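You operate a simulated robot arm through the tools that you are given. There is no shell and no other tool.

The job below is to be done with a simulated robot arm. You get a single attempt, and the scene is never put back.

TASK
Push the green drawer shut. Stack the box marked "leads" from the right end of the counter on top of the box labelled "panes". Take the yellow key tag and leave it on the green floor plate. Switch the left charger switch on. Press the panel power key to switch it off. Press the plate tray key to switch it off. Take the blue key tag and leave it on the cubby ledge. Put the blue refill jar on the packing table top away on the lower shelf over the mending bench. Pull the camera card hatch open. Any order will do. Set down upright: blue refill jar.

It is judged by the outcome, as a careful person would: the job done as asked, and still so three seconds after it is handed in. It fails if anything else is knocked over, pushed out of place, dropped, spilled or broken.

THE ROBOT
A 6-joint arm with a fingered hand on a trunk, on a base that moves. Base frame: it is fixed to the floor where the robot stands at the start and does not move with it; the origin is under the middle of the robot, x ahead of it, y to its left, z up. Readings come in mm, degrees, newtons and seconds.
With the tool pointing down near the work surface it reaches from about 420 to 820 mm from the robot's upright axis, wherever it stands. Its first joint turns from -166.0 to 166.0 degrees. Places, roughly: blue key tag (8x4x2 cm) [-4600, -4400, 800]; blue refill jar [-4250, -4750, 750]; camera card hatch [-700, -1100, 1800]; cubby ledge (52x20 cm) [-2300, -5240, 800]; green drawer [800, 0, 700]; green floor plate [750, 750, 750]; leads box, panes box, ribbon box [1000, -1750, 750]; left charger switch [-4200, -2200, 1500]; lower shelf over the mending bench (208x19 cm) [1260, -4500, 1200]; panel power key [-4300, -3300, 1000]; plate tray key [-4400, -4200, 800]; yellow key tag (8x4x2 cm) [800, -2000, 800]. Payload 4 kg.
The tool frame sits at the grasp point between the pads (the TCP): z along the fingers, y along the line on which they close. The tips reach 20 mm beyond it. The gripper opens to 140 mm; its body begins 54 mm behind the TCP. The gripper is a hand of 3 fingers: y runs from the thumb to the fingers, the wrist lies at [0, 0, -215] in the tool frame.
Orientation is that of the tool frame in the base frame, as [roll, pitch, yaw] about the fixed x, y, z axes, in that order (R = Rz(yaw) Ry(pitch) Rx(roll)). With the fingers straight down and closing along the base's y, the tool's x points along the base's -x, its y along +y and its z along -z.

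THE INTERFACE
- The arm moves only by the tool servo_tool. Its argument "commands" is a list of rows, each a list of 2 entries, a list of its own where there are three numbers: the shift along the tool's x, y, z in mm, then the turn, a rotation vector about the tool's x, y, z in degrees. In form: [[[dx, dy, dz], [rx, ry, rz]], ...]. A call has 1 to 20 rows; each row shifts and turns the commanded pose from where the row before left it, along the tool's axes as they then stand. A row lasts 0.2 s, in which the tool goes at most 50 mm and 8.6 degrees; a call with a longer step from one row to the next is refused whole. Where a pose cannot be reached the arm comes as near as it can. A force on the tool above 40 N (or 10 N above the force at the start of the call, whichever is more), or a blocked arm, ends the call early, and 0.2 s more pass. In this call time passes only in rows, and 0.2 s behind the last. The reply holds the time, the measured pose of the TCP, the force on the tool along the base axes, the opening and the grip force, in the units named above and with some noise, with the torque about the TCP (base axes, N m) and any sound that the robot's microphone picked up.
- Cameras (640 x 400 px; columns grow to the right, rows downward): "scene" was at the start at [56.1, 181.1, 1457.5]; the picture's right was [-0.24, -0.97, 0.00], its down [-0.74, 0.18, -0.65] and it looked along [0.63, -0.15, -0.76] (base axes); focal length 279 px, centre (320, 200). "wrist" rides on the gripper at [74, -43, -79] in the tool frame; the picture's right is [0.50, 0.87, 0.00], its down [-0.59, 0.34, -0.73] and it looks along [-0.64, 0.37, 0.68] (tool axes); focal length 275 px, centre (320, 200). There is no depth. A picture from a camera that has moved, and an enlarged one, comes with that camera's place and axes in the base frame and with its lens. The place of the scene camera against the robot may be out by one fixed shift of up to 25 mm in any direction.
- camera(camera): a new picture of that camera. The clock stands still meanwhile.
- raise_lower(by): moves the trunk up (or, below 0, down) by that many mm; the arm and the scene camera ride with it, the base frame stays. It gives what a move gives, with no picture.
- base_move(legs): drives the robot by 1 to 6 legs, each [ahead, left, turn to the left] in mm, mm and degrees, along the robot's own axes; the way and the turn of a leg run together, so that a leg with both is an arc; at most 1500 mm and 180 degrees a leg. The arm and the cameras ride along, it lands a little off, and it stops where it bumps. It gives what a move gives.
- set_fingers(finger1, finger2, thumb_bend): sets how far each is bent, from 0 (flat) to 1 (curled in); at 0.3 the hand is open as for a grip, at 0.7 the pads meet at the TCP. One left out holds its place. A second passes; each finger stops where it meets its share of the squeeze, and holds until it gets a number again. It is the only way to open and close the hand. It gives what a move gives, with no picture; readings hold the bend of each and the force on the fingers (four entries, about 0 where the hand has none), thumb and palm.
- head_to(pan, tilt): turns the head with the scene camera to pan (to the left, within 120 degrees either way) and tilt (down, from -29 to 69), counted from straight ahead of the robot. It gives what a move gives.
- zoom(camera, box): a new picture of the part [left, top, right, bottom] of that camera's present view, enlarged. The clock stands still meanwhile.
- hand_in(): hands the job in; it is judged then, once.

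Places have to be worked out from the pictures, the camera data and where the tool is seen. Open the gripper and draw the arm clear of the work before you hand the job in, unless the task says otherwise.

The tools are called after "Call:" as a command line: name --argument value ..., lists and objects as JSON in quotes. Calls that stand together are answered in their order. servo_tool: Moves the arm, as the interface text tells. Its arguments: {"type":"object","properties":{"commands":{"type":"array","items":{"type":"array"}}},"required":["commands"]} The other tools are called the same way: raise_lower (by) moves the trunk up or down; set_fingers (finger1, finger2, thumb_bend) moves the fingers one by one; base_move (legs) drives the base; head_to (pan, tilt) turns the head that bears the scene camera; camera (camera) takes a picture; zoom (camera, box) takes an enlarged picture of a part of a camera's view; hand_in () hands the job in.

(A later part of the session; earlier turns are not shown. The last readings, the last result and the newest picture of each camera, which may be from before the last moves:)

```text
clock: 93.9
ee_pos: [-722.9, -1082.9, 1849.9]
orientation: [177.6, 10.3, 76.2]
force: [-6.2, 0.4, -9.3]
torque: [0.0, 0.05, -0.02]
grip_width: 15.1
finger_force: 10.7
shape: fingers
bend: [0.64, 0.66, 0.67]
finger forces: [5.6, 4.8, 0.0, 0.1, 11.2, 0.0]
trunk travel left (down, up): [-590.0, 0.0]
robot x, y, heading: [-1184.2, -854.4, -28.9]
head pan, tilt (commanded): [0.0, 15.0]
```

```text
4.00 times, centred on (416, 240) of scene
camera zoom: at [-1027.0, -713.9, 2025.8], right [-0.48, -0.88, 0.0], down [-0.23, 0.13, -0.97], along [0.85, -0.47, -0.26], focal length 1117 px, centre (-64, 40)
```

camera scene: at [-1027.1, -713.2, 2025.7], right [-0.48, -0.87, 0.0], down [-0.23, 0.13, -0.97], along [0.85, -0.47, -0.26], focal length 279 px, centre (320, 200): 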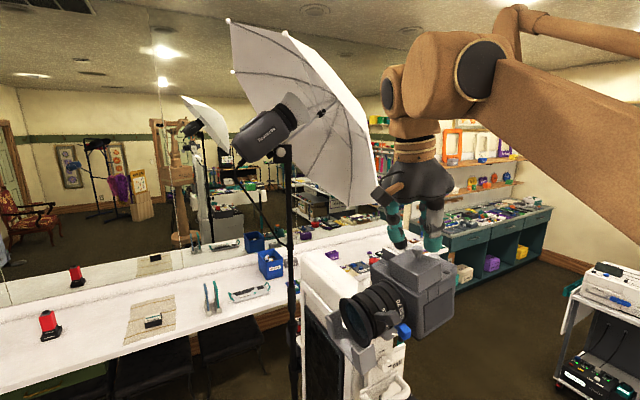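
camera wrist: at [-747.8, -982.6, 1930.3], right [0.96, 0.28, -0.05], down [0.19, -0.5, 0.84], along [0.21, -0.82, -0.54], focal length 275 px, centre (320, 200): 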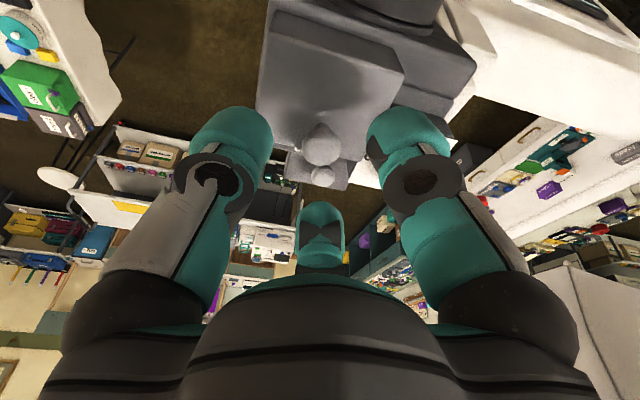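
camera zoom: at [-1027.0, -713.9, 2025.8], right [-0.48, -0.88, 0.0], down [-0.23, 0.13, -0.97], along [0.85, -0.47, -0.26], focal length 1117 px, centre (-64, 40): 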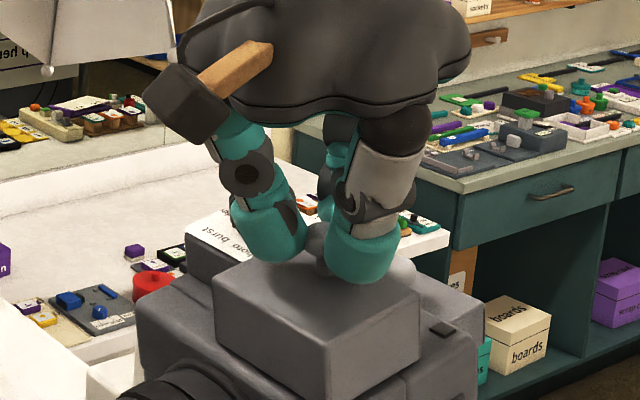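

The lid didn't move; fingers slid on the knob. I'll release, rise, and examine the lid and knob geometry more closely to determine the hinge side.

Call:
set_fingers --finger1 0.56 --finger2 0.56 --thumb_bend 0.56

Call:
servo_tool --commands '[[[0, 0, -12], [0, 0, 0]], [[0, 0, -12], [0, 0, 0]], [[0, 0, -12], [0, 0, 0]], [[20, 0, -12], [0, 0, 0]], [[20, 0, -12], [0, 0, 0]]]'

Call:
zoom --camera "wrist" --box '[224, 0, 432, 130]'

Call:
zoom --camera "scene" --box '[352, 190, 480, 290]'

```text
clock: 94.9
ee_pos: [-722.1, -1082.2, 1850.3]
orientation: [177.3, 10.2, 76.2]
force: [0.5, 0.5, 0.5]
torque: [-0.01, 0.0, -0.01]
grip_width: 44.4
finger_force: 0.0
shape: fingers
bend: [0.56, 0.56, 0.56]
finger forces: [0.0, 0.0, 0.0, 0.0, 0.0, 0.1]
trunk travel left (down, up): [-590.0, 0.0]
robot x, y, heading: [-1183.9, -851.4, -29.2]
head pan, tilt (commanded): [0.0, 15.0]
```

```text
clock: 96.1
ee_pos: [-712.7, -1031.9, 1902.7]
orientation: [177.5, 10.3, 76.2]
force: [0.0, 0.6, 0.5]
torque: [0.01, -0.01, -0.03]
grip_width: 44.5
finger_force: 0.1
shape: fingers
bend: [0.56, 0.56, 0.56]
finger forces: [0.0, 0.0, 0.0, 0.0, 0.0, 0.0]
trunk travel left (down, up): [-590.0, 0.0]
robot x, y, heading: [-1184.9, -852.9, -29.1]
head pan, tilt (commanded): [0.0, 15.0]
```

```text
3.08 times, centred on (328, 65) of wrist
camera zoom: at [-738.6, -935.4, 1963.6], right [0.96, 0.28, -0.05], down [0.19, -0.5, 0.84], along [0.21, -0.82, -0.54], focal length 847 px, centre (295, 615)
```

zoom: 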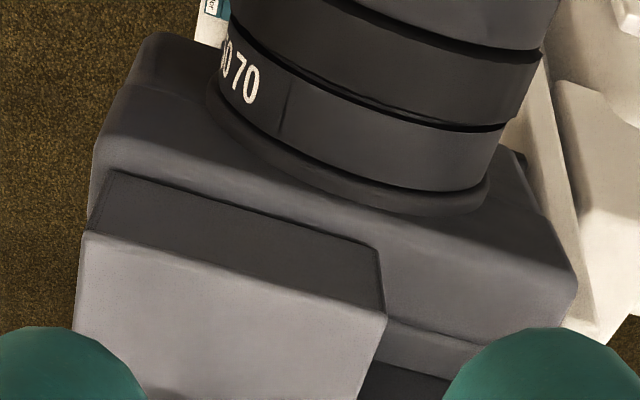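

```text
4.00 times, centred on (416, 240) of scene
camera zoom: at [-1026.0, -712.4, 2025.6], right [-0.48, -0.88, 0.0], down [-0.23, 0.12, -0.97], along [0.85, -0.47, -0.26], focal length 1117 px, centre (-64, 40)
```

zoom: 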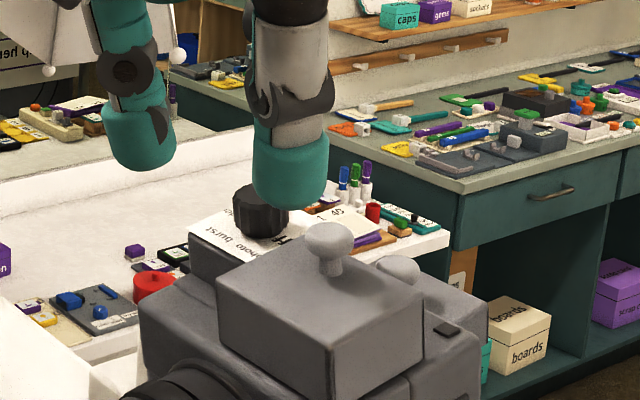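

The slits appear only on the lid's west face. Zooming very close on that face from the head camera.

Call:
zoom --camera "scene" --box '[424, 252, 464, 290]'

Call:
zoom --camera "scene" --box '[400, 255, 440, 295]'

Call:
zoom --camera "scene" --box '[430, 240, 480, 275]'

```text
10.53 times, centred on (444, 271) of scene
camera zoom: at [-1026.0, -712.4, 2025.6], right [-0.48, -0.88, 0.0], down [-0.23, 0.12, -0.97], along [0.85, -0.47, -0.26], focal length 2939 px, centre (-985, -547)
```

zoom: 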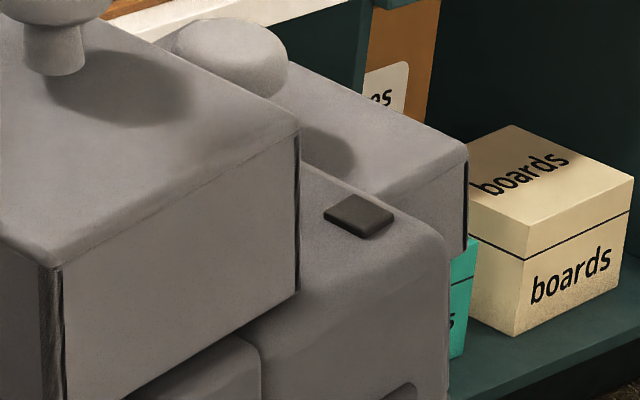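

```text
10.00 times, centred on (420, 275) of scene
camera zoom: at [-1026.0, -712.4, 2025.6], right [-0.48, -0.88, 0.0], down [-0.23, 0.12, -0.97], along [0.85, -0.47, -0.26], focal length 2792 px, centre (-680, -550)
```

zoom: 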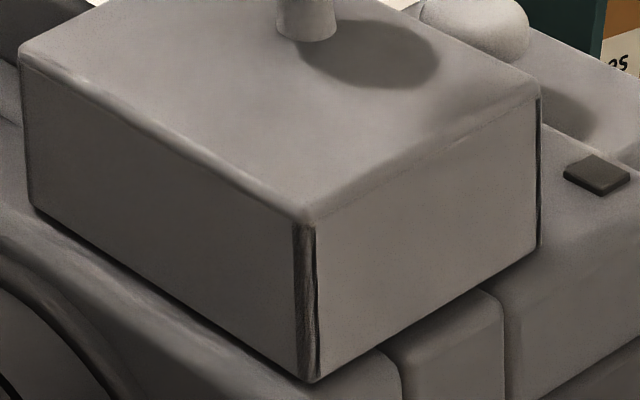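

```text
11.43 times, centred on (455, 258) of scene
camera zoom: at [-1026.0, -712.4, 2025.6], right [-0.48, -0.88, 0.0], down [-0.23, 0.12, -0.97], along [0.85, -0.47, -0.26], focal length 3191 px, centre (-1223, -457)
```

zoom: 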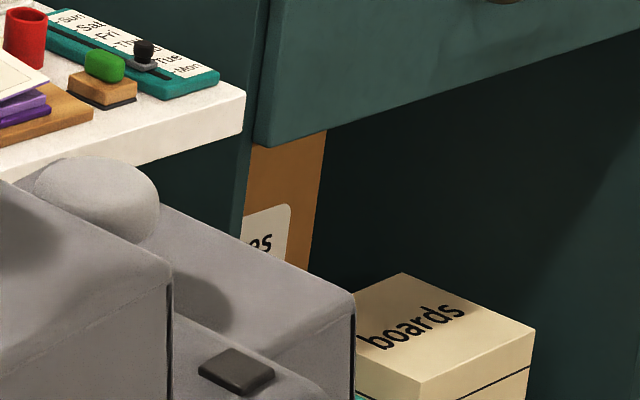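

The hatch is a hollow cap with the knob set ~13 mm rearward of centre (73% from the front edge), so the hinge is probably along the front. I'll regrip the knob and try a forward (lens-ward) push, with the rear finger bearing on the knob, in small force-monitored steps.

Call:
servo_tool --commands '[[[-20, 0, 12], [0, 0, 0]], [[-20, 0, 12], [0, 0, 0]], [[0, 0, 10], [0, 0, 0]], [[0, 0, 10], [0, 0, 0]], [[0, 0, 10], [0, 0, 0]]]'

Call:
set_fingers --finger1 0.61 --finger2 0.61 --thumb_bend 0.61

Call:
servo_tool --commands '[[[0, 0, 2], [0, 0, 0]], [[0, 0, 2], [0, 0, 0]], [[0, 0, 2], [0, 0, 0]]]'

```text
clock: 97.3
ee_pos: [-722.3, -1082.5, 1857.7]
orientation: [177.4, 10.3, 76.2]
force: [0.5, -0.9, -0.3]
torque: [0.01, 0.02, -0.01]
grip_width: 44.4
finger_force: 0.1
shape: fingers
bend: [0.56, 0.56, 0.56]
finger forces: [0.0, 0.0, 0.0, 0.0, 0.0, 0.1]
trunk travel left (down, up): [-590.0, 0.0]
robot x, y, heading: [-1181.1, -851.1, -29.0]
head pan, tilt (commanded): [0.0, 15.0]
```

```text
clock: 98.3
ee_pos: [-722.6, -1080.8, 1856.4]
orientation: [177.4, 10.3, 76.2]
force: [0.2, 0.9, -0.3]
torque: [0.02, 0.01, 0.0]
grip_width: 29.4
finger_force: 0.1
shape: fingers
bend: [0.61, 0.61, 0.61]
finger forces: [0.0, 0.0, 0.0, 0.0, 0.0, 0.0]
trunk travel left (down, up): [-590.0, 0.0]
robot x, y, heading: [-1185.4, -855.9, -29.3]
head pan, tilt (commanded): [0.0, 15.0]
```

```text
clock: 99.1
ee_pos: [-723.1, -1081.9, 1849.8]
orientation: [177.3, 10.3, 76.3]
force: [1.5, -0.8, -0.6]
torque: [-0.02, -0.02, 0.02]
grip_width: 29.5
finger_force: 0.1
shape: fingers
bend: [0.61, 0.61, 0.61]
finger forces: [0.0, 0.1, 0.1, 0.0, 0.0, 0.0]
trunk travel left (down, up): [-590.0, 0.0]
robot x, y, heading: [-1181.6, -848.3, -29.0]
head pan, tilt (commanded): [0.0, 15.0]
```

Down another 3.5 mm, then close on the knob and push forward in 2 mm steps.

Call:
servo_tool --commands '[[[-1.4, 0.4, 1.7], [0, 0, 0]], [[0, 0, 1.7], [0, 0, 0]]]'

Call:
set_fingers --finger1 0.9 --finger2 0.9 --thumb_bend 0.9

Call:
servo_tool --commands '[[[1.94, -0.48, -0.4], [0, 0, 0]], [[1.94, -0.48, -0.4], [0, 0, 0]]]'

```text
clock: 99.7
ee_pos: [-722.3, -1083.4, 1847.2]
orientation: [177.4, 10.3, 76.1]
force: [0.5, 0.7, 0.0]
torque: [-0.02, 0.0, 0.02]
grip_width: 29.1
finger_force: 0.2
shape: fingers
bend: [0.61, 0.61, 0.61]
finger forces: [0.1, 0.1, 0.1, 0.1, 0.1, 0.1]
trunk travel left (down, up): [-590.0, 0.0]
robot x, y, heading: [-1182.7, -855.4, -29.3]
head pan, tilt (commanded): [0.0, 15.0]
```

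```text
clock: 100.7
ee_pos: [-723.2, -1083.2, 1847.4]
orientation: [177.4, 10.3, 76.2]
force: [-7.1, 1.6, -10.8]
torque: [0.05, 0.08, -0.05]
grip_width: 16.6
finger_force: 17.0
shape: fingers
bend: [0.63, 0.66, 0.66]
finger forces: [8.8, 7.1, 0.0, 0.0, 19.2, 0.0]
trunk travel left (down, up): [-590.0, 0.0]
robot x, y, heading: [-1181.3, -854.1, -29.2]
head pan, tilt (commanded): [0.0, 15.0]
```

```text
clock: 101.3
ee_pos: [-724.1, -1082.9, 1845.7]
orientation: [177.5, 10.3, 76.0]
force: [-5.4, -7.1, -7.8]
torque: [-0.13, 0.04, -0.02]
grip_width: 16.0
finger_force: 17.3
shape: fingers
bend: [0.63, 0.66, 0.67]
finger forces: [7.1, 9.2, 0.0, 0.1, 17.3, 0.1]
trunk travel left (down, up): [-590.0, 0.0]
robot x, y, heading: [-1183.5, -856.3, -29.1]
head pan, tilt (commanded): [0.0, 15.0]
```

The knob resists (7 N) so far. Continue the forward push with more force.

Call:
servo_tool --commands '[[[1.94, -0.48, -0.4], [0, 0, 0]], [[1.94, -0.48, -0.4], [0, 0, 0]], [[1.94, -0.48, -0.4], [0, 0, 0]]]'

Call:
zoom --camera "scene" --box '[352, 190, 480, 290]'

```text
clock: 102.1
ee_pos: [-726.1, -1076.5, 1847.5]
orientation: [177.3, 10.2, 76.0]
force: [-6.6, -10.8, 3.3]
torque: [-0.27, 0.0, 0.01]
grip_width: 7.1
finger_force: 17.3
shape: fingers
bend: [0.65, 0.62, 0.68]
finger forces: [3.7, 16.8, 0.0, 0.1, 14.4, 0.0]
trunk travel left (down, up): [-590.0, 0.0]
robot x, y, heading: [-1184.2, -853.8, -29.0]
head pan, tilt (commanded): [0.0, 15.0]
```

```text
4.00 times, centred on (416, 240) of scene
camera zoom: at [-1029.6, -716.3, 2026.3], right [-0.48, -0.88, 0.0], down [-0.23, 0.13, -0.97], along [0.85, -0.47, -0.26], focal length 1117 px, centre (-64, 40)
```

zoom: 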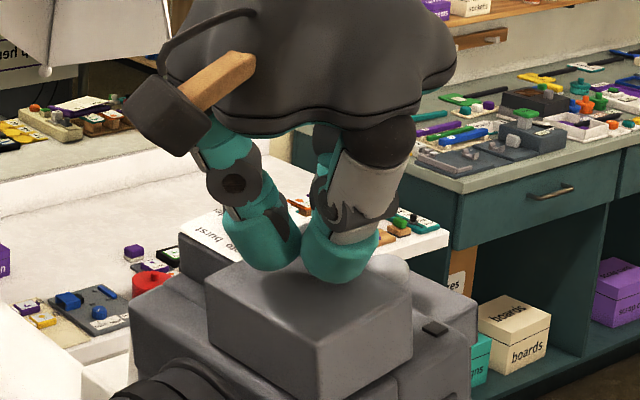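

Still no motion; the fingers ride over the head. Since closed tips retract upward, I can close lightly, slide 6 mm lower so they sit under the head's widest part, then squeeze. First reopen and recentre.

Call:
set_fingers --finger1 0.56 --finger2 0.56 --thumb_bend 0.56

Call:
servo_tool --commands '[[[-1.94, 0.48, -2], [0, 0, 0]], [[-1.94, 0.48, 0], [0, 0, 0]], [[-1.94, 0.48, 0], [0, 0, 0]], [[-1.94, 0.48, 0], [0, 0, 0]], [[-1.94, 0.48, 0], [0, 0, 0]]]'

Call:
camera --camera "wrist"

```text
clock: 103.1
ee_pos: [-722.7, -1073.3, 1846.8]
orientation: [177.4, 10.3, 76.2]
force: [-1.3, 0.4, 0.0]
torque: [0.0, 0.01, -0.04]
grip_width: 44.1
finger_force: 0.0
shape: fingers
bend: [0.56, 0.56, 0.56]
finger forces: [0.1, 0.0, 0.0, 0.0, 0.0, 0.0]
trunk travel left (down, up): [-590.0, 0.0]
robot x, y, heading: [-1184.9, -854.5, -28.9]
head pan, tilt (commanded): [0.0, 15.0]
```

```text
clock: 104.3
ee_pos: [-722.2, -1084.2, 1850.5]
orientation: [177.4, 10.3, 76.3]
force: [0.6, 0.4, -0.1]
torque: [-0.03, -0.01, -0.04]
grip_width: 44.2
finger_force: 0.0
shape: fingers
bend: [0.56, 0.56, 0.56]
finger forces: [0.1, 0.1, 0.1, 0.0, 0.0, 0.0]
trunk travel left (down, up): [-590.0, 0.0]
robot x, y, heading: [-1180.9, -853.0, -29.0]
head pan, tilt (commanded): [0.0, 15.0]
```

```text
taken
camera wrist: at [-747.6, -988.1, 1912.2], right [0.96, 0.28, -0.05], down [0.19, -0.5, 0.84], along [0.21, -0.82, -0.54], focal length 275 px, centre (320, 200)
```

wrist: 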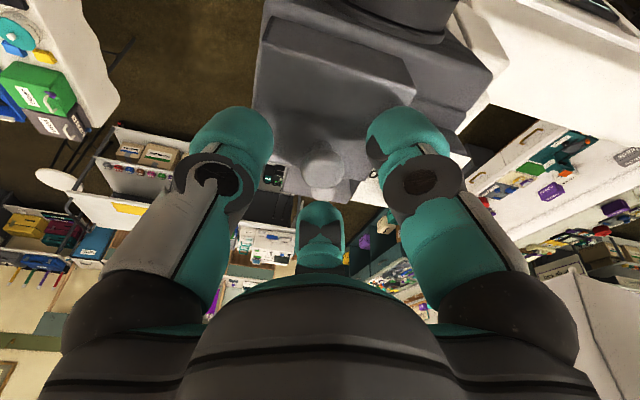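

Close to 0.64 (just off the knob), descend 9 mm, and then squeeze.

Call:
set_fingers --finger1 0.64 --finger2 0.64 --thumb_bend 0.64

Call:
servo_tool --commands '[[[0, 0, 3], [0, 0, 0]], [[0, 0, 3], [0, 0, 0]], [[0, 0, 2], [0, 0, 0]]]'

```text
clock: 105.3
ee_pos: [-720.6, -1082.6, 1851.3]
orientation: [177.4, 10.3, 76.2]
force: [-0.6, -0.2, -0.1]
torque: [0.04, 0.02, -0.03]
grip_width: 20.8
finger_force: 0.4
shape: fingers
bend: [0.63, 0.64, 0.64]
finger forces: [0.5, 0.0, 0.1, 0.0, 0.0, 0.0]
trunk travel left (down, up): [-590.0, 0.0]
robot x, y, heading: [-1182.3, -856.5, -28.8]
head pan, tilt (commanded): [0.0, 15.0]
```

```text
clock: 106.1
ee_pos: [-723.1, -1083.6, 1842.2]
orientation: [177.3, 10.3, 76.2]
force: [2.3, 1.4, 18.6]
torque: [0.25, 0.06, -0.02]
grip_width: 19.2
finger_force: 10.4
shape: fingers
bend: [0.64, 0.64, 0.64]
finger forces: [11.0, 0.0, 0.0, 0.1, 9.2, 0.0]
trunk travel left (down, up): [-590.0, 0.0]
robot x, y, heading: [-1183.8, -854.0, -28.7]
head pan, tilt (commanded): [0.0, 15.0]
```

Tips touch the lid at z≈1842. Back off 2 mm, squeeze firmly, and pull straight up gently.

Call:
servo_tool --commands '[[[0, 0, -2], [0, 0, 0]]]'

Call:
set_fingers --finger1 1.0 --finger2 1.0 --thumb_bend 1.0

Call:
zoom --camera "scene" --box '[384, 215, 448, 265]'

Call:
servo_tool --commands '[[[0, 0, -2], [0, 0, 0]], [[0, 0, -2], [0, 0, 0]]]'

```text
clock: 106.5
ee_pos: [-722.7, -1084.4, 1844.1]
orientation: [177.4, 10.3, 76.1]
force: [-0.4, 0.8, 0.1]
torque: [0.01, -0.01, 0.03]
grip_width: 20.5
finger_force: 0.7
shape: fingers
bend: [0.63, 0.64, 0.64]
finger forces: [1.5, 0.0, 0.1, 0.0, 0.0, 0.0]
trunk travel left (down, up): [-590.0, 0.0]
robot x, y, heading: [-1183.3, -851.5, -29.0]
head pan, tilt (commanded): [0.0, 15.0]
```

```text
clock: 107.5
ee_pos: [-723.5, -1083.8, 1844.9]
orientation: [177.4, 10.3, 76.2]
force: [-7.2, 3.0, -12.2]
torque: [0.06, -0.02, -0.02]
grip_width: 16.5
finger_force: 21.0
shape: fingers
bend: [0.63, 0.66, 0.66]
finger forces: [12.4, 7.4, 0.0, 0.1, 22.4, 0.0]
trunk travel left (down, up): [-590.0, 0.0]
robot x, y, heading: [-1180.3, -857.7, -29.0]
head pan, tilt (commanded): [0.0, 15.0]
```

```text
8.00 times, centred on (416, 240) of scene
camera zoom: at [-1027.9, -713.4, 2025.8], right [-0.48, -0.88, 0.0], down [-0.23, 0.13, -0.97], along [0.85, -0.47, -0.26], focal length 2234 px, centre (-448, -120)
```

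zoom: 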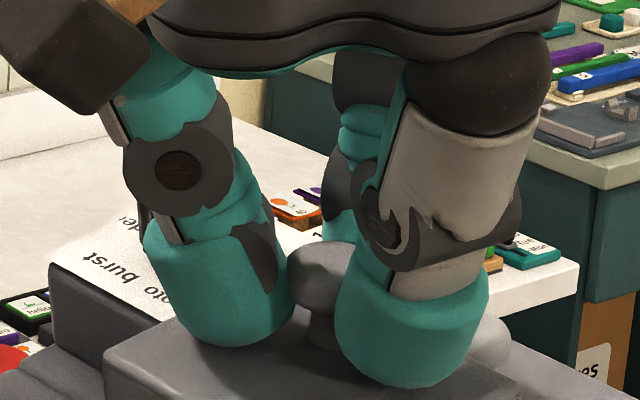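

```text
clock: 108.1
ee_pos: [-725.2, -1085.8, 1849.6]
orientation: [177.4, 10.2, 76.0]
force: [-9.1, -1.0, -11.1]
torque: [-0.01, 0.12, 0.05]
grip_width: 16.5
finger_force: 14.6
shape: fingers
bend: [0.62, 0.67, 0.67]
finger forces: [8.1, 4.9, 0.0, 0.1, 15.6, 0.0]
trunk travel left (down, up): [-590.0, 0.0]
robot x, y, heading: [-1182.1, -852.7, -28.9]
head pan, tilt (commanded): [0.0, 15.0]
```

Check whether the lid rose with the knob.

Call:
zoom --camera "scene" --box '[352, 190, 480, 290]'

Call:
zoom --camera "scene" --box '[384, 215, 448, 265]'

```text
4.00 times, centred on (416, 240) of scene
camera zoom: at [-1029.3, -714.2, 2026.0], right [-0.48, -0.87, 0.0], down [-0.23, 0.13, -0.97], along [0.85, -0.47, -0.26], focal length 1117 px, centre (-64, 40)
```

zoom: 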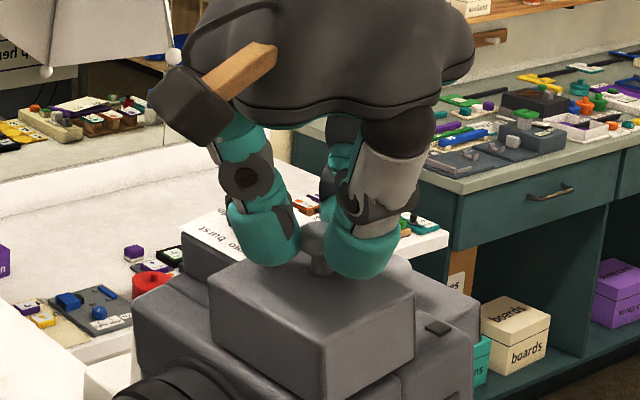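

```text
8.00 times, centred on (416, 240) of scene
camera zoom: at [-1029.3, -714.2, 2026.0], right [-0.48, -0.87, 0.0], down [-0.23, 0.13, -0.97], along [0.85, -0.47, -0.26], focal length 2234 px, centre (-448, -120)
```

zoom: 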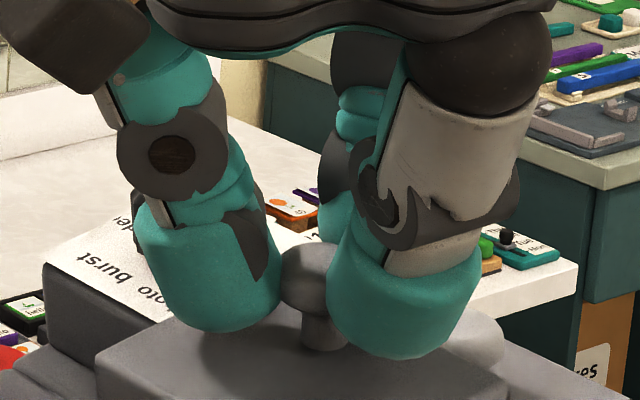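

The lid stayed put. While still holding the knob, test the opposite direction (rearward) in small steps.

Call:
servo_tool --commands '[[[0, 0, 3], [0, 0, 0]], [[-1.94, 0.48, 0], [0, 0, 0]], [[-1.94, 0.48, 0], [0, 0, 0]], [[-1.94, 0.48, 0], [0, 0, 0]], [[-1.94, 0.48, 0], [0, 0, 0]]]'

Call:
zoom --camera "scene" --box '[352, 190, 480, 290]'

```text
clock: 109.3
ee_pos: [-725.9, -1087.3, 1848.6]
orientation: [177.3, 10.3, 76.2]
force: [-10.0, 13.9, -2.7]
torque: [0.26, 0.11, 0.03]
grip_width: 16.8
finger_force: 18.0
shape: fingers
bend: [0.62, 0.67, 0.67]
finger forces: [13.1, 4.3, 0.1, 0.0, 17.6, 0.0]
trunk travel left (down, up): [-590.0, 0.0]
robot x, y, heading: [-1185.2, -852.8, -29.0]
head pan, tilt (commanded): [0.0, 15.0]
```

```text
4.00 times, centred on (416, 240) of scene
camera zoom: at [-1030.3, -707.9, 2025.5], right [-0.48, -0.88, 0.0], down [-0.22, 0.12, -0.97], along [0.85, -0.47, -0.26], focal length 1117 px, centre (-64, 40)
```

zoom: 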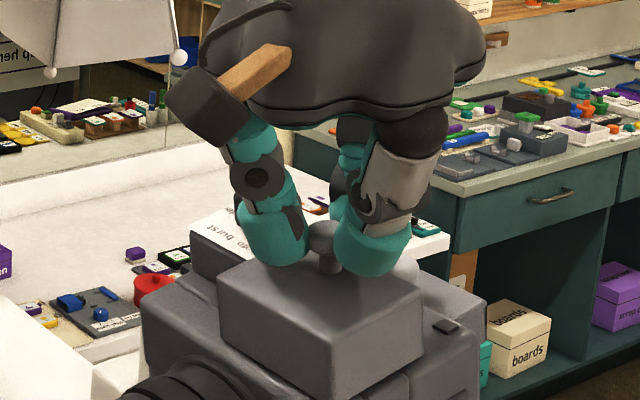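

Rearward resists at 14 N. Return and test the west (−x) direction.

Call:
servo_tool --commands '[[[1.94, -0.48, 0], [0, 0, 0]], [[1.94, -0.48, 0], [0, 0, 0]], [[1.94, -0.48, 0], [0, 0, 0]], [[-0.48, -1.94, 0], [0, 0, 0]], [[-0.48, -1.94, 0], [0, 0, 0]], [[-0.48, -1.94, 0], [0, 0, 0]], [[-0.48, -1.94, 0], [0, 0, 0]]]'

Call:
zoom --camera "scene" --box '[352, 190, 480, 290]'

```text
clock: 110.9
ee_pos: [-730.2, -1084.8, 1846.4]
orientation: [177.4, 10.3, 76.1]
force: [2.2, 0.8, 6.0]
torque: [-0.04, -0.11, 0.0]
grip_width: 16.0
finger_force: 18.9
shape: fingers
bend: [0.61, 0.67, 0.79]
finger forces: [12.3, 11.2, 0.0, 0.0, 14.4, 0.0]
trunk travel left (down, up): [-590.0, 0.0]
robot x, y, heading: [-1183.0, -854.8, -28.7]
head pan, tilt (commanded): [0.0, 15.0]
```

```text
4.00 times, centred on (416, 240) of scene
camera zoom: at [-1026.0, -712.8, 2025.6], right [-0.48, -0.88, 0.0], down [-0.23, 0.12, -0.97], along [0.85, -0.47, -0.26], focal length 1117 px, centre (-64, 40)
```

zoom: 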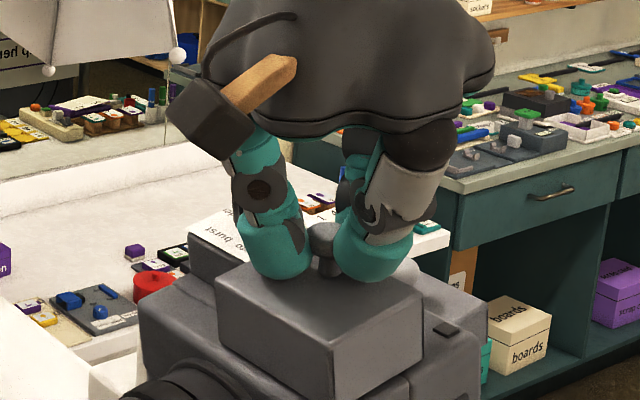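

Now the forces are balanced (12/11/14 N) – the knob centre is nearer x ≈ −728. Let me look at the grip from the wrist camera.

Call:
camera --camera "wrist"

Call:
zoom --camera "scene" --box '[384, 215, 448, 265]'

```text
taken
camera wrist: at [-755.4, -989.8, 1907.6], right [0.96, 0.28, -0.05], down [0.19, -0.5, 0.84], along [0.21, -0.82, -0.54], focal length 275 px, centre (320, 200)
```

wrist: 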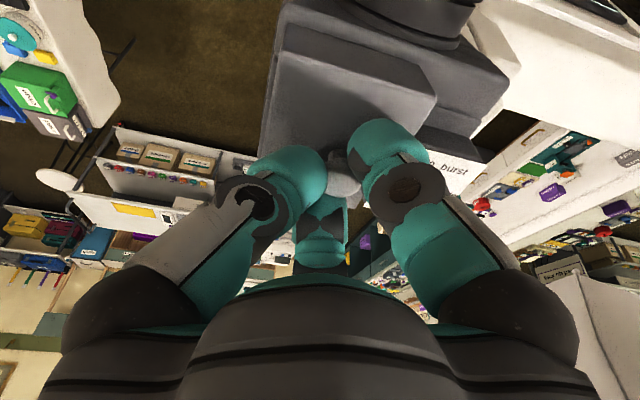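

```text
8.00 times, centred on (416, 240) of scene
camera zoom: at [-1026.0, -712.8, 2025.6], right [-0.48, -0.88, 0.0], down [-0.23, 0.12, -0.97], along [0.85, -0.47, -0.26], focal length 2234 px, centre (-448, -120)
```

zoom: 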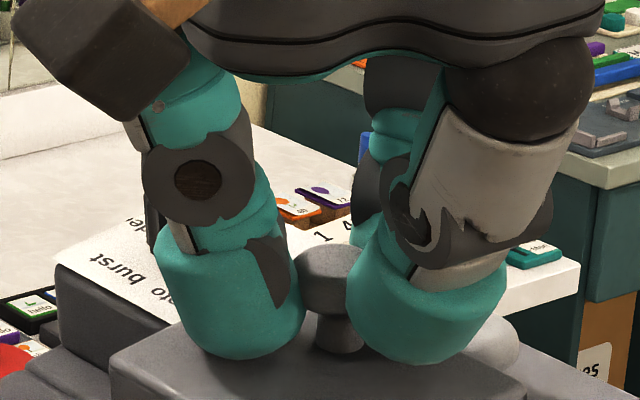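

The knob is off to the east of the TCP here. I'll release, back off, and look closely at the lid's edges for a seam or hinge.

Call:
set_fingers --finger1 0.56 --finger2 0.56 --thumb_bend 0.56

Call:
servo_tool --commands '[[[2, 7, -12], [0, 0, 0]], [[0, 0, -14], [0, 0, 0]], [[0, 0, -14], [0, 0, 0]], [[25, 0, -12], [0, 0, 0]], [[25, 0, 0], [0, 0, 0]], [[25, 0, 0], [0, 0, 0]]]'

Call:
zoom --camera "wrist" --box '[240, 40, 368, 120]'

Call:
camera --camera "wrist"

```text
clock: 111.9
ee_pos: [-731.7, -1085.6, 1846.5]
orientation: [177.4, 10.3, 76.3]
force: [-1.8, 0.5, 5.2]
torque: [0.13, -0.07, 0.02]
grip_width: 40.6
finger_force: 2.8
shape: fingers
bend: [0.58, 0.56, 0.56]
finger forces: [4.7, 0.0, 0.0, 0.0, 0.0, 0.2]
trunk travel left (down, up): [-590.0, 0.0]
robot x, y, heading: [-1184.1, -855.6, -28.8]
head pan, tilt (commanded): [0.0, 15.0]
```

```text
clock: 113.3
ee_pos: [-704.0, -1003.3, 1882.4]
orientation: [177.4, 10.2, 76.2]
force: [0.0, 0.9, 0.2]
torque: [-0.03, -0.02, 0.04]
grip_width: 44.3
finger_force: 0.1
shape: fingers
bend: [0.56, 0.56, 0.56]
finger forces: [0.0, 0.0, 0.0, 0.0, 0.0, 0.0]
trunk travel left (down, up): [-590.0, 0.0]
robot x, y, heading: [-1182.7, -854.8, -29.1]
head pan, tilt (commanded): [0.0, 15.0]
```

```text
5.00 times, centred on (304, 80) of wrist
camera zoom: at [-730.2, -907.9, 1944.9], right [0.96, 0.28, -0.05], down [0.19, -0.5, 0.84], along [0.21, -0.82, -0.54], focal length 1376 px, centre (400, 800)
```

zoom: 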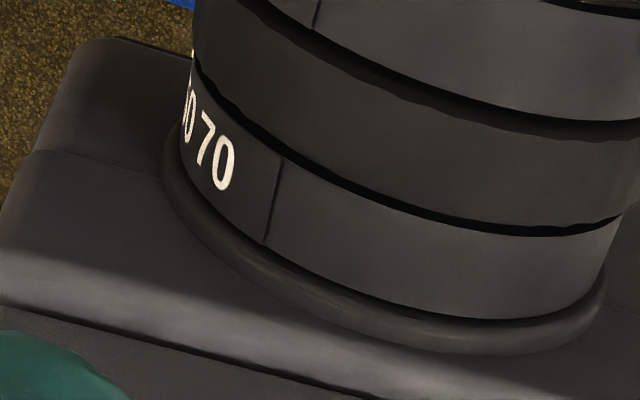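

```text
taken
camera wrist: at [-730.2, -907.9, 1944.9], right [0.96, 0.28, -0.05], down [0.19, -0.5, 0.84], along [0.21, -0.82, -0.54], focal length 275 px, centre (320, 200)
```

wrist: 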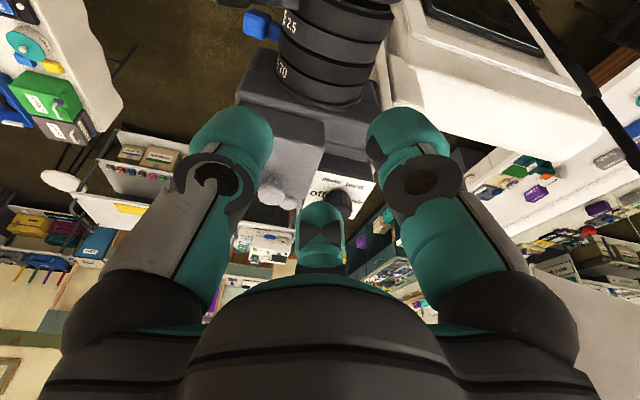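

Call:
zoom --camera "wrist" --box '[256, 100, 352, 160]'

Call:
zoom --camera "wrist" --box '[256, 150, 352, 210]'

```text
6.67 times, centred on (304, 130) of wrist
camera zoom: at [-730.2, -907.9, 1944.9], right [0.96, 0.28, -0.05], down [0.19, -0.5, 0.84], along [0.21, -0.82, -0.54], focal length 1835 px, centre (427, 667)
```

zoom: 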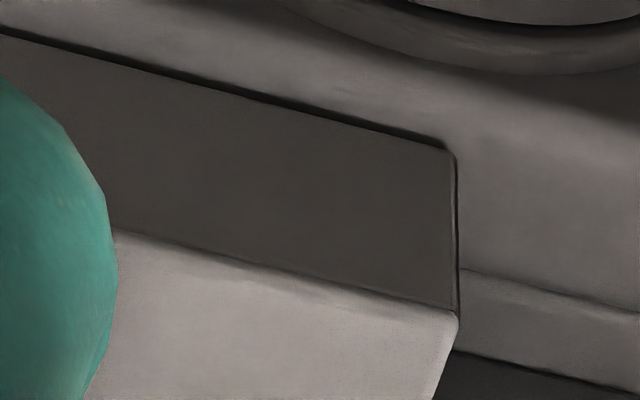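

```text
6.67 times, centred on (304, 180) of wrist
camera zoom: at [-730.2, -907.9, 1944.9], right [0.96, 0.28, -0.05], down [0.19, -0.5, 0.84], along [0.21, -0.82, -0.54], focal length 1835 px, centre (427, 333)
```

zoom: 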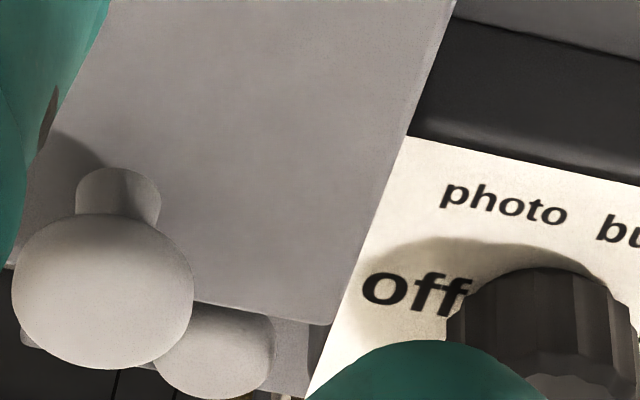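

The dark gap runs along the bottom of the cap, so the whole cap is the lid and it pivots at its bottom front edge (knob sits 73% back, centred in x). I'll use a closed fist behind the knob and push forward, which is not limited by finger friction.

Call:
set_fingers --finger1 0.7 --finger2 0.7 --thumb_bend 0.7

Call:
servo_tool --commands '[[[0, 0, -25], [0, 0, 0]], [[-37.7, 3.2, 11], [0, 0, 0]], [[-37.7, 3.2, 11], [0, 0, 0]], [[-37.7, 3.2, 11], [0, 0, 0]]]'

Call:
zoom --camera "scene" --box '[352, 170, 512, 290]'

Call:
camera --camera "wrist"

```text
clock: 114.3
ee_pos: [-706.5, -1004.6, 1884.4]
orientation: [177.4, 10.3, 76.2]
force: [0.2, 0.4, -0.2]
torque: [-0.02, -0.01, 0.01]
grip_width: 4.2
finger_force: 0.0
shape: fingers
bend: [0.69, 0.69, 0.7]
finger forces: [0.1, 0.0, 0.0, 0.0, 0.0, 0.0]
trunk travel left (down, up): [-590.0, 0.0]
robot x, y, heading: [-1180.6, -849.9, -28.9]
head pan, tilt (commanded): [0.0, 15.0]
```

```text
clock: 115.3
ee_pos: [-723.0, -1118.0, 1894.2]
orientation: [177.4, 10.2, 76.2]
force: [-0.3, 0.1, 0.7]
torque: [-0.05, 0.02, 0.02]
grip_width: 4.2
finger_force: 0.2
shape: fingers
bend: [0.69, 0.69, 0.7]
finger forces: [0.0, 0.1, 0.0, 0.0, 0.0, 0.0]
trunk travel left (down, up): [-590.0, 0.0]
robot x, y, heading: [-1182.8, -851.7, -28.9]
head pan, tilt (commanded): [0.0, 15.0]
```

```text
3.33 times, centred on (432, 230) of scene
camera zoom: at [-1026.0, -715.2, 2025.8], right [-0.48, -0.88, 0.0], down [-0.23, 0.13, -0.97], along [0.85, -0.47, -0.26], focal length 931 px, centre (-53, 100)
```

zoom: 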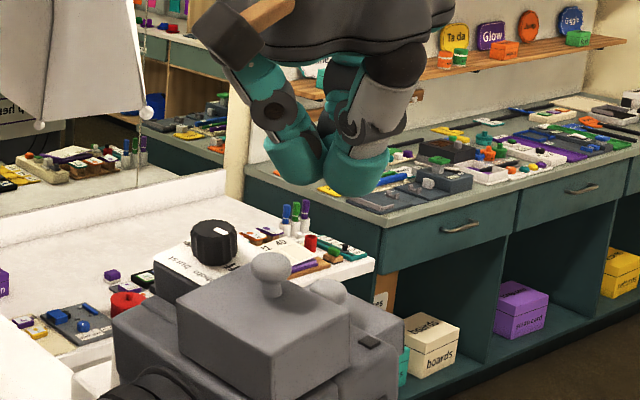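

```text
taken
camera wrist: at [-748.5, -1023.1, 1957.1], right [0.96, 0.28, -0.05], down [0.19, -0.51, 0.84], along [0.21, -0.82, -0.54], focal length 275 px, centre (320, 200)
```

wrist: 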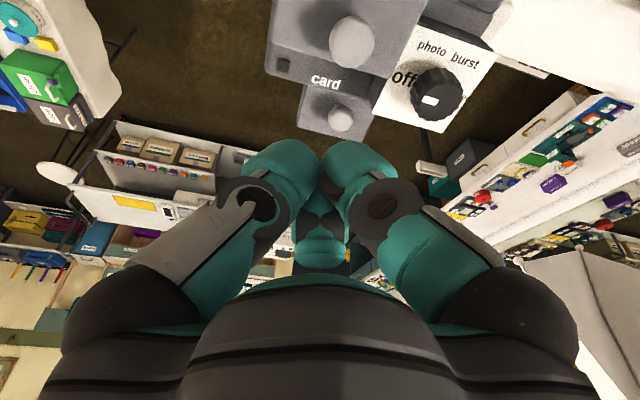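

A good top view of both lids; zoom in.

Call:
zoom --camera "wrist" --box '[256, 0, 448, 145]'

Call:
zoom --camera "wrist" --box '[264, 30, 392, 140]'

```text
2.76 times, centred on (352, 72) of wrist
camera zoom: at [-748.5, -1023.1, 1957.1], right [0.96, 0.28, -0.05], down [0.19, -0.51, 0.84], along [0.21, -0.82, -0.54], focal length 759 px, centre (232, 552)
```

zoom: 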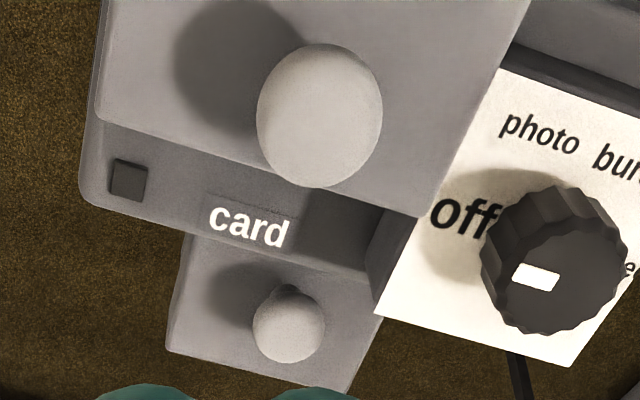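

```text
3.64 times, centred on (328, 85) of wrist
camera zoom: at [-748.5, -1023.1, 1957.1], right [0.96, 0.28, -0.05], down [0.19, -0.51, 0.84], along [0.21, -0.82, -0.54], focal length 1001 px, centre (291, 618)
```

zoom: 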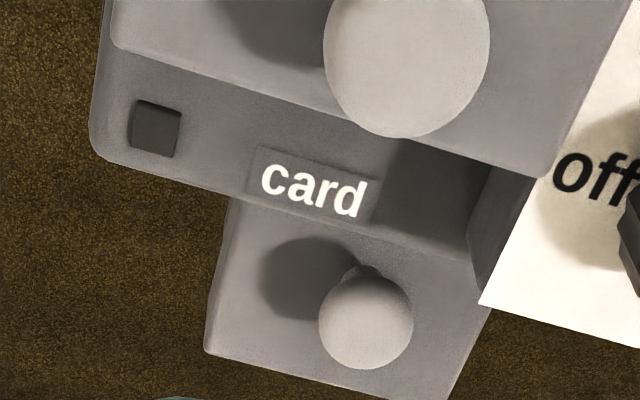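

Descend 48 mm behind the knob (tips just above the lid-top level), then push forward in 3 mm steps with the force limit guarding.

Call:
servo_tool --commands '[[[0, 0, 16], [0, 0, 0]], [[0, 0, 16], [0, 0, 0]], [[0, 0, 14], [0, 0, 0]]]'

Call:
zoom --camera "scene" --box '[352, 190, 480, 290]'

Call:
camera --camera "wrist"

```text
clock: 116.1
ee_pos: [-723.6, -1123.7, 1850.2]
orientation: [177.4, 10.3, 76.2]
force: [0.2, -0.7, 0.6]
torque: [0.01, -0.01, 0.0]
grip_width: 4.3
finger_force: 0.1
shape: fingers
bend: [0.69, 0.69, 0.7]
finger forces: [0.0, 0.0, 0.1, 0.0, 0.0, 0.1]
trunk travel left (down, up): [-590.0, 0.0]
robot x, y, heading: [-1184.6, -852.1, -29.1]
head pan, tilt (commanded): [0.0, 15.0]
```

```text
4.00 times, centred on (416, 240) of scene
camera zoom: at [-1026.5, -713.1, 2025.7], right [-0.48, -0.88, 0.0], down [-0.23, 0.13, -0.97], along [0.85, -0.47, -0.26], focal length 1117 px, centre (-64, 40)
```

zoom: 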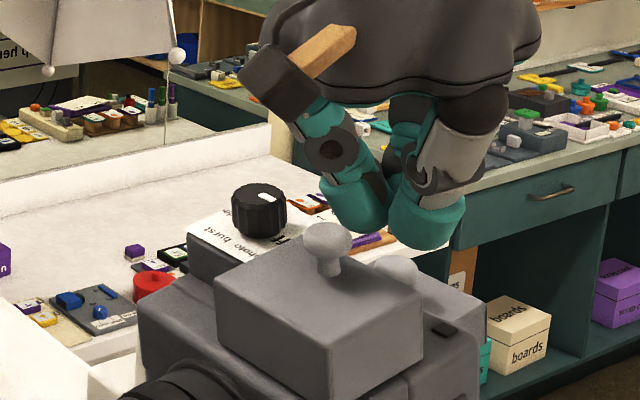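

```text
taken
camera wrist: at [-748.2, -1029.2, 1912.6], right [0.96, 0.28, -0.05], down [0.19, -0.5, 0.84], along [0.21, -0.82, -0.54], focal length 275 px, centre (320, 200)
```

wrist: 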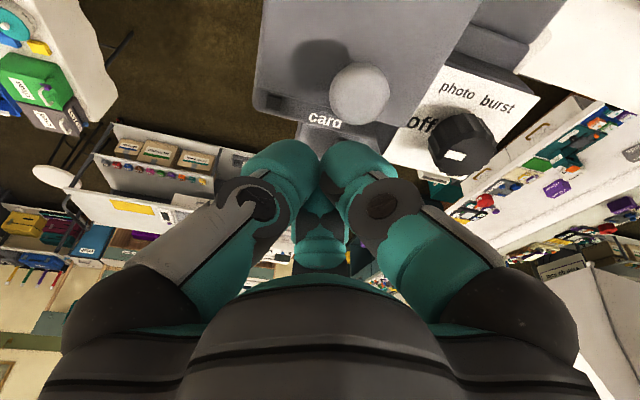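

Lower 4 mm and push forward.

Call:
servo_tool --commands '[[[0, 0, 4], [0, 0, 0]], [[2.9, -0.73, 0], [0, 0, 0]], [[2.9, -0.73, 0], [0, 0, 0]], [[2.9, -0.73, 0], [0, 0, 0]], [[2.9, -0.73, 0], [0, 0, 0]], [[2.9, -0.73, 0], [0, 0, 0]]]'

```text
clock: 117.5
ee_pos: [-723.9, -1111.5, 1844.1]
orientation: [177.4, 10.3, 76.2]
force: [1.3, -2.4, 2.5]
torque: [-0.04, -0.01, -0.02]
grip_width: 3.6
finger_force: 2.9
shape: fingers
bend: [0.71, 0.69, 0.7]
finger forces: [5.4, 0.0, 0.0, 0.0, 0.1, 0.0]
trunk travel left (down, up): [-590.0, 0.0]
robot x, y, heading: [-1182.6, -853.7, -28.8]
head pan, tilt (commanded): [0.0, 15.0]
```

Contact begins. Continue with 2 mm steps.

Call:
servo_tool --commands '[[[1.94, -0.48, 0], [0, 0, 0]], [[1.94, -0.48, 0], [0, 0, 0]], [[1.94, -0.48, 0], [0, 0, 0]], [[1.94, -0.48, 0], [0, 0, 0]]]'

Call:
zoom --camera "scene" --box '[352, 190, 480, 290]'

```text
clock: 118.5
ee_pos: [-722.5, -1108.2, 1842.5]
orientation: [177.5, 10.1, 76.1]
force: [5.8, -14.0, 10.5]
torque: [0.02, -0.03, -0.07]
grip_width: 1.9
finger_force: 16.8
shape: fingers
bend: [0.71, 0.68, 0.69]
finger forces: [26.7, 0.0, 0.0, 0.1, 7.0, 0.0]
trunk travel left (down, up): [-590.0, 0.0]
robot x, y, heading: [-1186.5, -854.2, -29.1]
head pan, tilt (commanded): [0.0, 15.0]
```

```text
4.00 times, centred on (416, 240) of scene
camera zoom: at [-1025.5, -718.3, 2026.0], right [-0.48, -0.87, 0.0], down [-0.23, 0.13, -0.97], along [0.84, -0.47, -0.26], focal length 1117 px, centre (-64, 40)
```

zoom: 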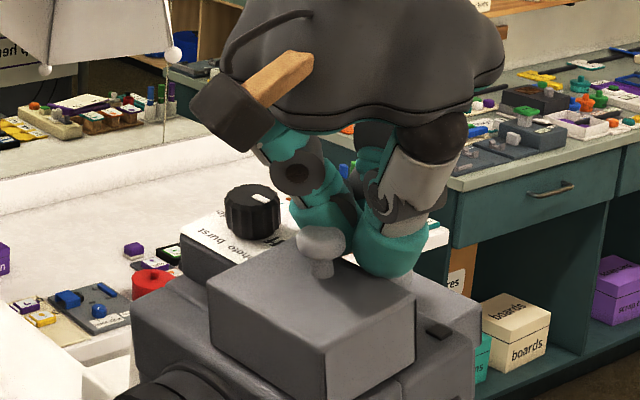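

16 N forward, no motion yet. Push a bit harder.

Call:
servo_tool --commands '[[[1.94, -0.48, 0], [0, 0, 0]], [[1.94, -0.48, 0], [0, 0, 0]], [[1.94, -0.48, 0], [0, 0, 0]], [[1.94, -0.48, 0], [0, 0, 0]]]'

Call:
zoom --camera "scene" --box '[352, 190, 480, 290]'

```text
clock: 119.0
ee_pos: [-721.6, -1107.1, 1842.1]
orientation: [177.3, 10.4, 76.0]
force: [5.3, -16.1, 18.9]
torque: [0.03, 0.0, -0.08]
grip_width: 2.1
finger_force: 20.7
shape: fingers
bend: [0.71, 0.68, 0.7]
finger forces: [28.9, 0.0, 0.1, 0.0, 11.4, 0.0]
trunk travel left (down, up): [-590.0, 0.0]
robot x, y, heading: [-1187.7, -854.4, -29.1]
head pan, tilt (commanded): [0.0, 15.0]
stopped in row 2: the force on the tool passed its limit at 43 N (the readings are from after the stop); the commanded pose is now the measured one
```

```text
4.00 times, centred on (416, 240) of scene
camera zoom: at [-1024.5, -719.3, 2025.9], right [-0.49, -0.87, 0.0], down [-0.23, 0.13, -0.97], along [0.84, -0.47, -0.26], focal length 1117 px, centre (-64, 40)
```

zoom: 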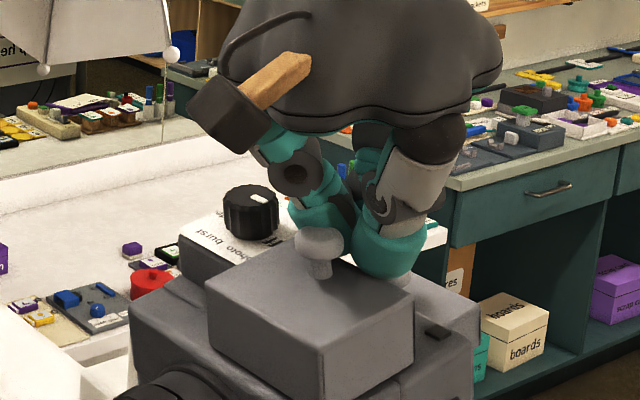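

The fist's rounded tips were bearing on the upper half of the knob (19 N upward reaction), pressing the lid down. I'll back off, go 6 mm lower behind the lid's rear edge, and push again so contact is on the knob's side.

Call:
servo_tool --commands '[[[-4, 1, -1], [0, 0, 0]], [[-4, 1, 0], [0, 0, 0]], [[0, 0, 3.5], [0, 0, 0]], [[0, 0, 3.5], [0, 0, 0]]]'

Call:
zoom --camera "scene" --box '[384, 200, 448, 250]'

```text
clock: 120.0
ee_pos: [-721.8, -1109.1, 1842.4]
orientation: [177.1, 10.4, 76.3]
force: [8.4, 0.1, 27.6]
torque: [0.28, -0.24, -0.1]
grip_width: 2.2
finger_force: 18.1
shape: fingers
bend: [0.7, 0.68, 0.69]
finger forces: [36.0, 0.0, 0.0, 0.0, 0.0, 0.0]
trunk travel left (down, up): [-590.0, 0.0]
robot x, y, heading: [-1181.6, -853.3, -28.8]
head pan, tilt (commanded): [0.0, 15.0]
stopped in row 4: the force on the tool passed its limit at 50 N (the readings are from after the stop); the commanded pose is now the measured one
```

```text
8.00 times, centred on (416, 225) of scene
camera zoom: at [-1025.9, -712.2, 2025.8], right [-0.48, -0.88, 0.0], down [-0.23, 0.12, -0.97], along [0.85, -0.47, -0.26], focal length 2234 px, centre (-448, 0)
```

zoom: 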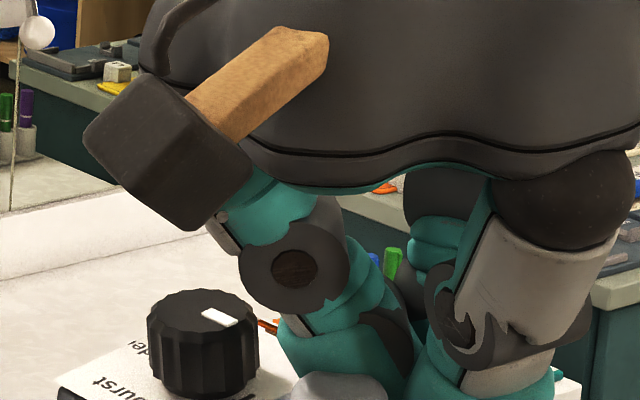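

Fingertip 1 touches the lid top. Rise 3 mm and push forward again.

Call:
servo_tool --commands '[[[0, 0, -3.5], [0, 0, 0]], [[1.94, -0.48, -0.3], [0, 0, 0]], [[1.94, -0.48, -0.3], [0, 0, 0]], [[1.94, -0.48, -0.3], [0, 0, 0]]]'

Call:
servo_tool --commands '[[[1.94, -0.48, -0.5], [0, 0, 0]], [[1.94, -0.48, -0.5], [0, 0, 0]]]'

Call:
zoom --camera "scene" --box '[352, 190, 480, 290]'

```text
clock: 121.0
ee_pos: [-722.1, -1107.8, 1843.9]
orientation: [177.1, 10.4, 76.1]
force: [2.9, -10.0, 6.6]
torque: [-0.02, 0.03, -0.04]
grip_width: 3.0
finger_force: 7.1
shape: fingers
bend: [0.71, 0.69, 0.69]
finger forces: [8.1, 0.0, 0.0, 0.0, 5.7, 0.1]
trunk travel left (down, up): [-590.0, 0.0]
robot x, y, heading: [-1182.0, -854.7, -29.2]
head pan, tilt (commanded): [0.0, 15.0]
```

```text
clock: 121.6
ee_pos: [-720.7, -1107.2, 1842.5]
orientation: [177.2, 10.3, 76.1]
force: [4.9, -22.0, 12.5]
torque: [-0.17, 0.1, -0.04]
grip_width: 2.6
finger_force: 15.0
shape: fingers
bend: [0.71, 0.69, 0.7]
finger forces: [14.0, 0.0, 0.0, 0.1, 15.0, 0.1]
trunk travel left (down, up): [-590.0, 0.0]
robot x, y, heading: [-1182.7, -854.6, -28.9]
head pan, tilt (commanded): [0.0, 15.0]
```

```text
4.00 times, centred on (416, 240) of scene
camera zoom: at [-1025.4, -721.4, 2026.3], right [-0.48, -0.87, 0.0], down [-0.23, 0.13, -0.97], along [0.84, -0.47, -0.26], focal length 1117 px, centre (-64, 40)
```

zoom: 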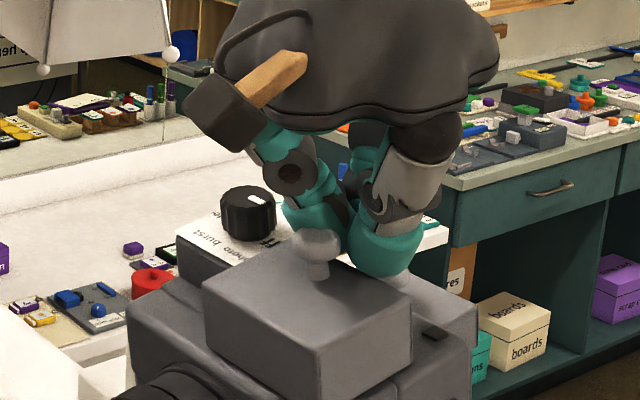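

Even ~24 N forward doesn't move it. I'll back off and regrip for combined-direction tests (up + forward, up + west, etc.).

Call:
servo_tool --commands '[[[-6, 1.5, -2], [0, 0, 0]], [[-4, 1, -20], [0, 0, 0]], [[0, 0, -25], [0, 0, 0]]]'

Call:
set_fingers --finger1 0.56 --finger2 0.56 --thumb_bend 0.56

Call:
camera --camera "wrist"

```text
clock: 122.4
ee_pos: [-722.2, -1101.9, 1892.0]
orientation: [177.2, 10.4, 76.3]
force: [0.0, 0.3, 0.2]
torque: [-0.01, 0.03, 0.01]
grip_width: 3.2
finger_force: 0.1
shape: fingers
bend: [0.71, 0.69, 0.69]
finger forces: [0.1, 0.0, 0.0, 0.1, 0.0, 0.0]
trunk travel left (down, up): [-590.0, 0.0]
robot x, y, heading: [-1182.5, -855.4, -28.8]
head pan, tilt (commanded): [0.0, 15.0]
```

```text
clock: 123.4
ee_pos: [-721.7, -1100.8, 1892.2]
orientation: [177.2, 10.4, 76.1]
force: [-0.5, -0.2, -1.0]
torque: [0.01, 0.0, 0.02]
grip_width: 44.6
finger_force: 0.1
shape: fingers
bend: [0.56, 0.56, 0.56]
finger forces: [0.0, 0.1, 0.0, 0.1, 0.0, 0.1]
trunk travel left (down, up): [-590.0, 0.0]
robot x, y, heading: [-1179.5, -850.8, -29.1]
head pan, tilt (commanded): [0.0, 15.0]
```

```text
taken
camera wrist: at [-747.8, -1004.9, 1953.3], right [0.96, 0.28, -0.05], down [0.19, -0.5, 0.84], along [0.21, -0.82, -0.53], focal length 275 px, centre (320, 200)
```

wrist: 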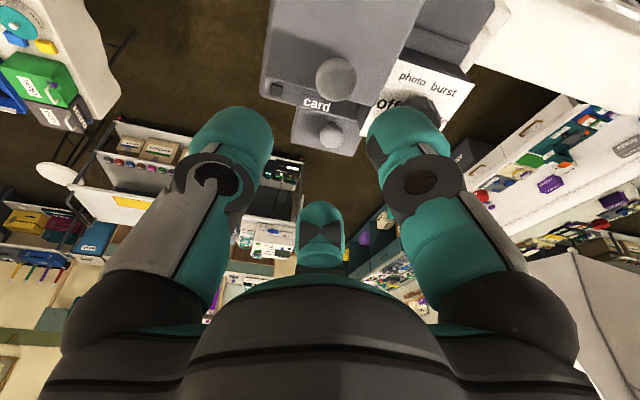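

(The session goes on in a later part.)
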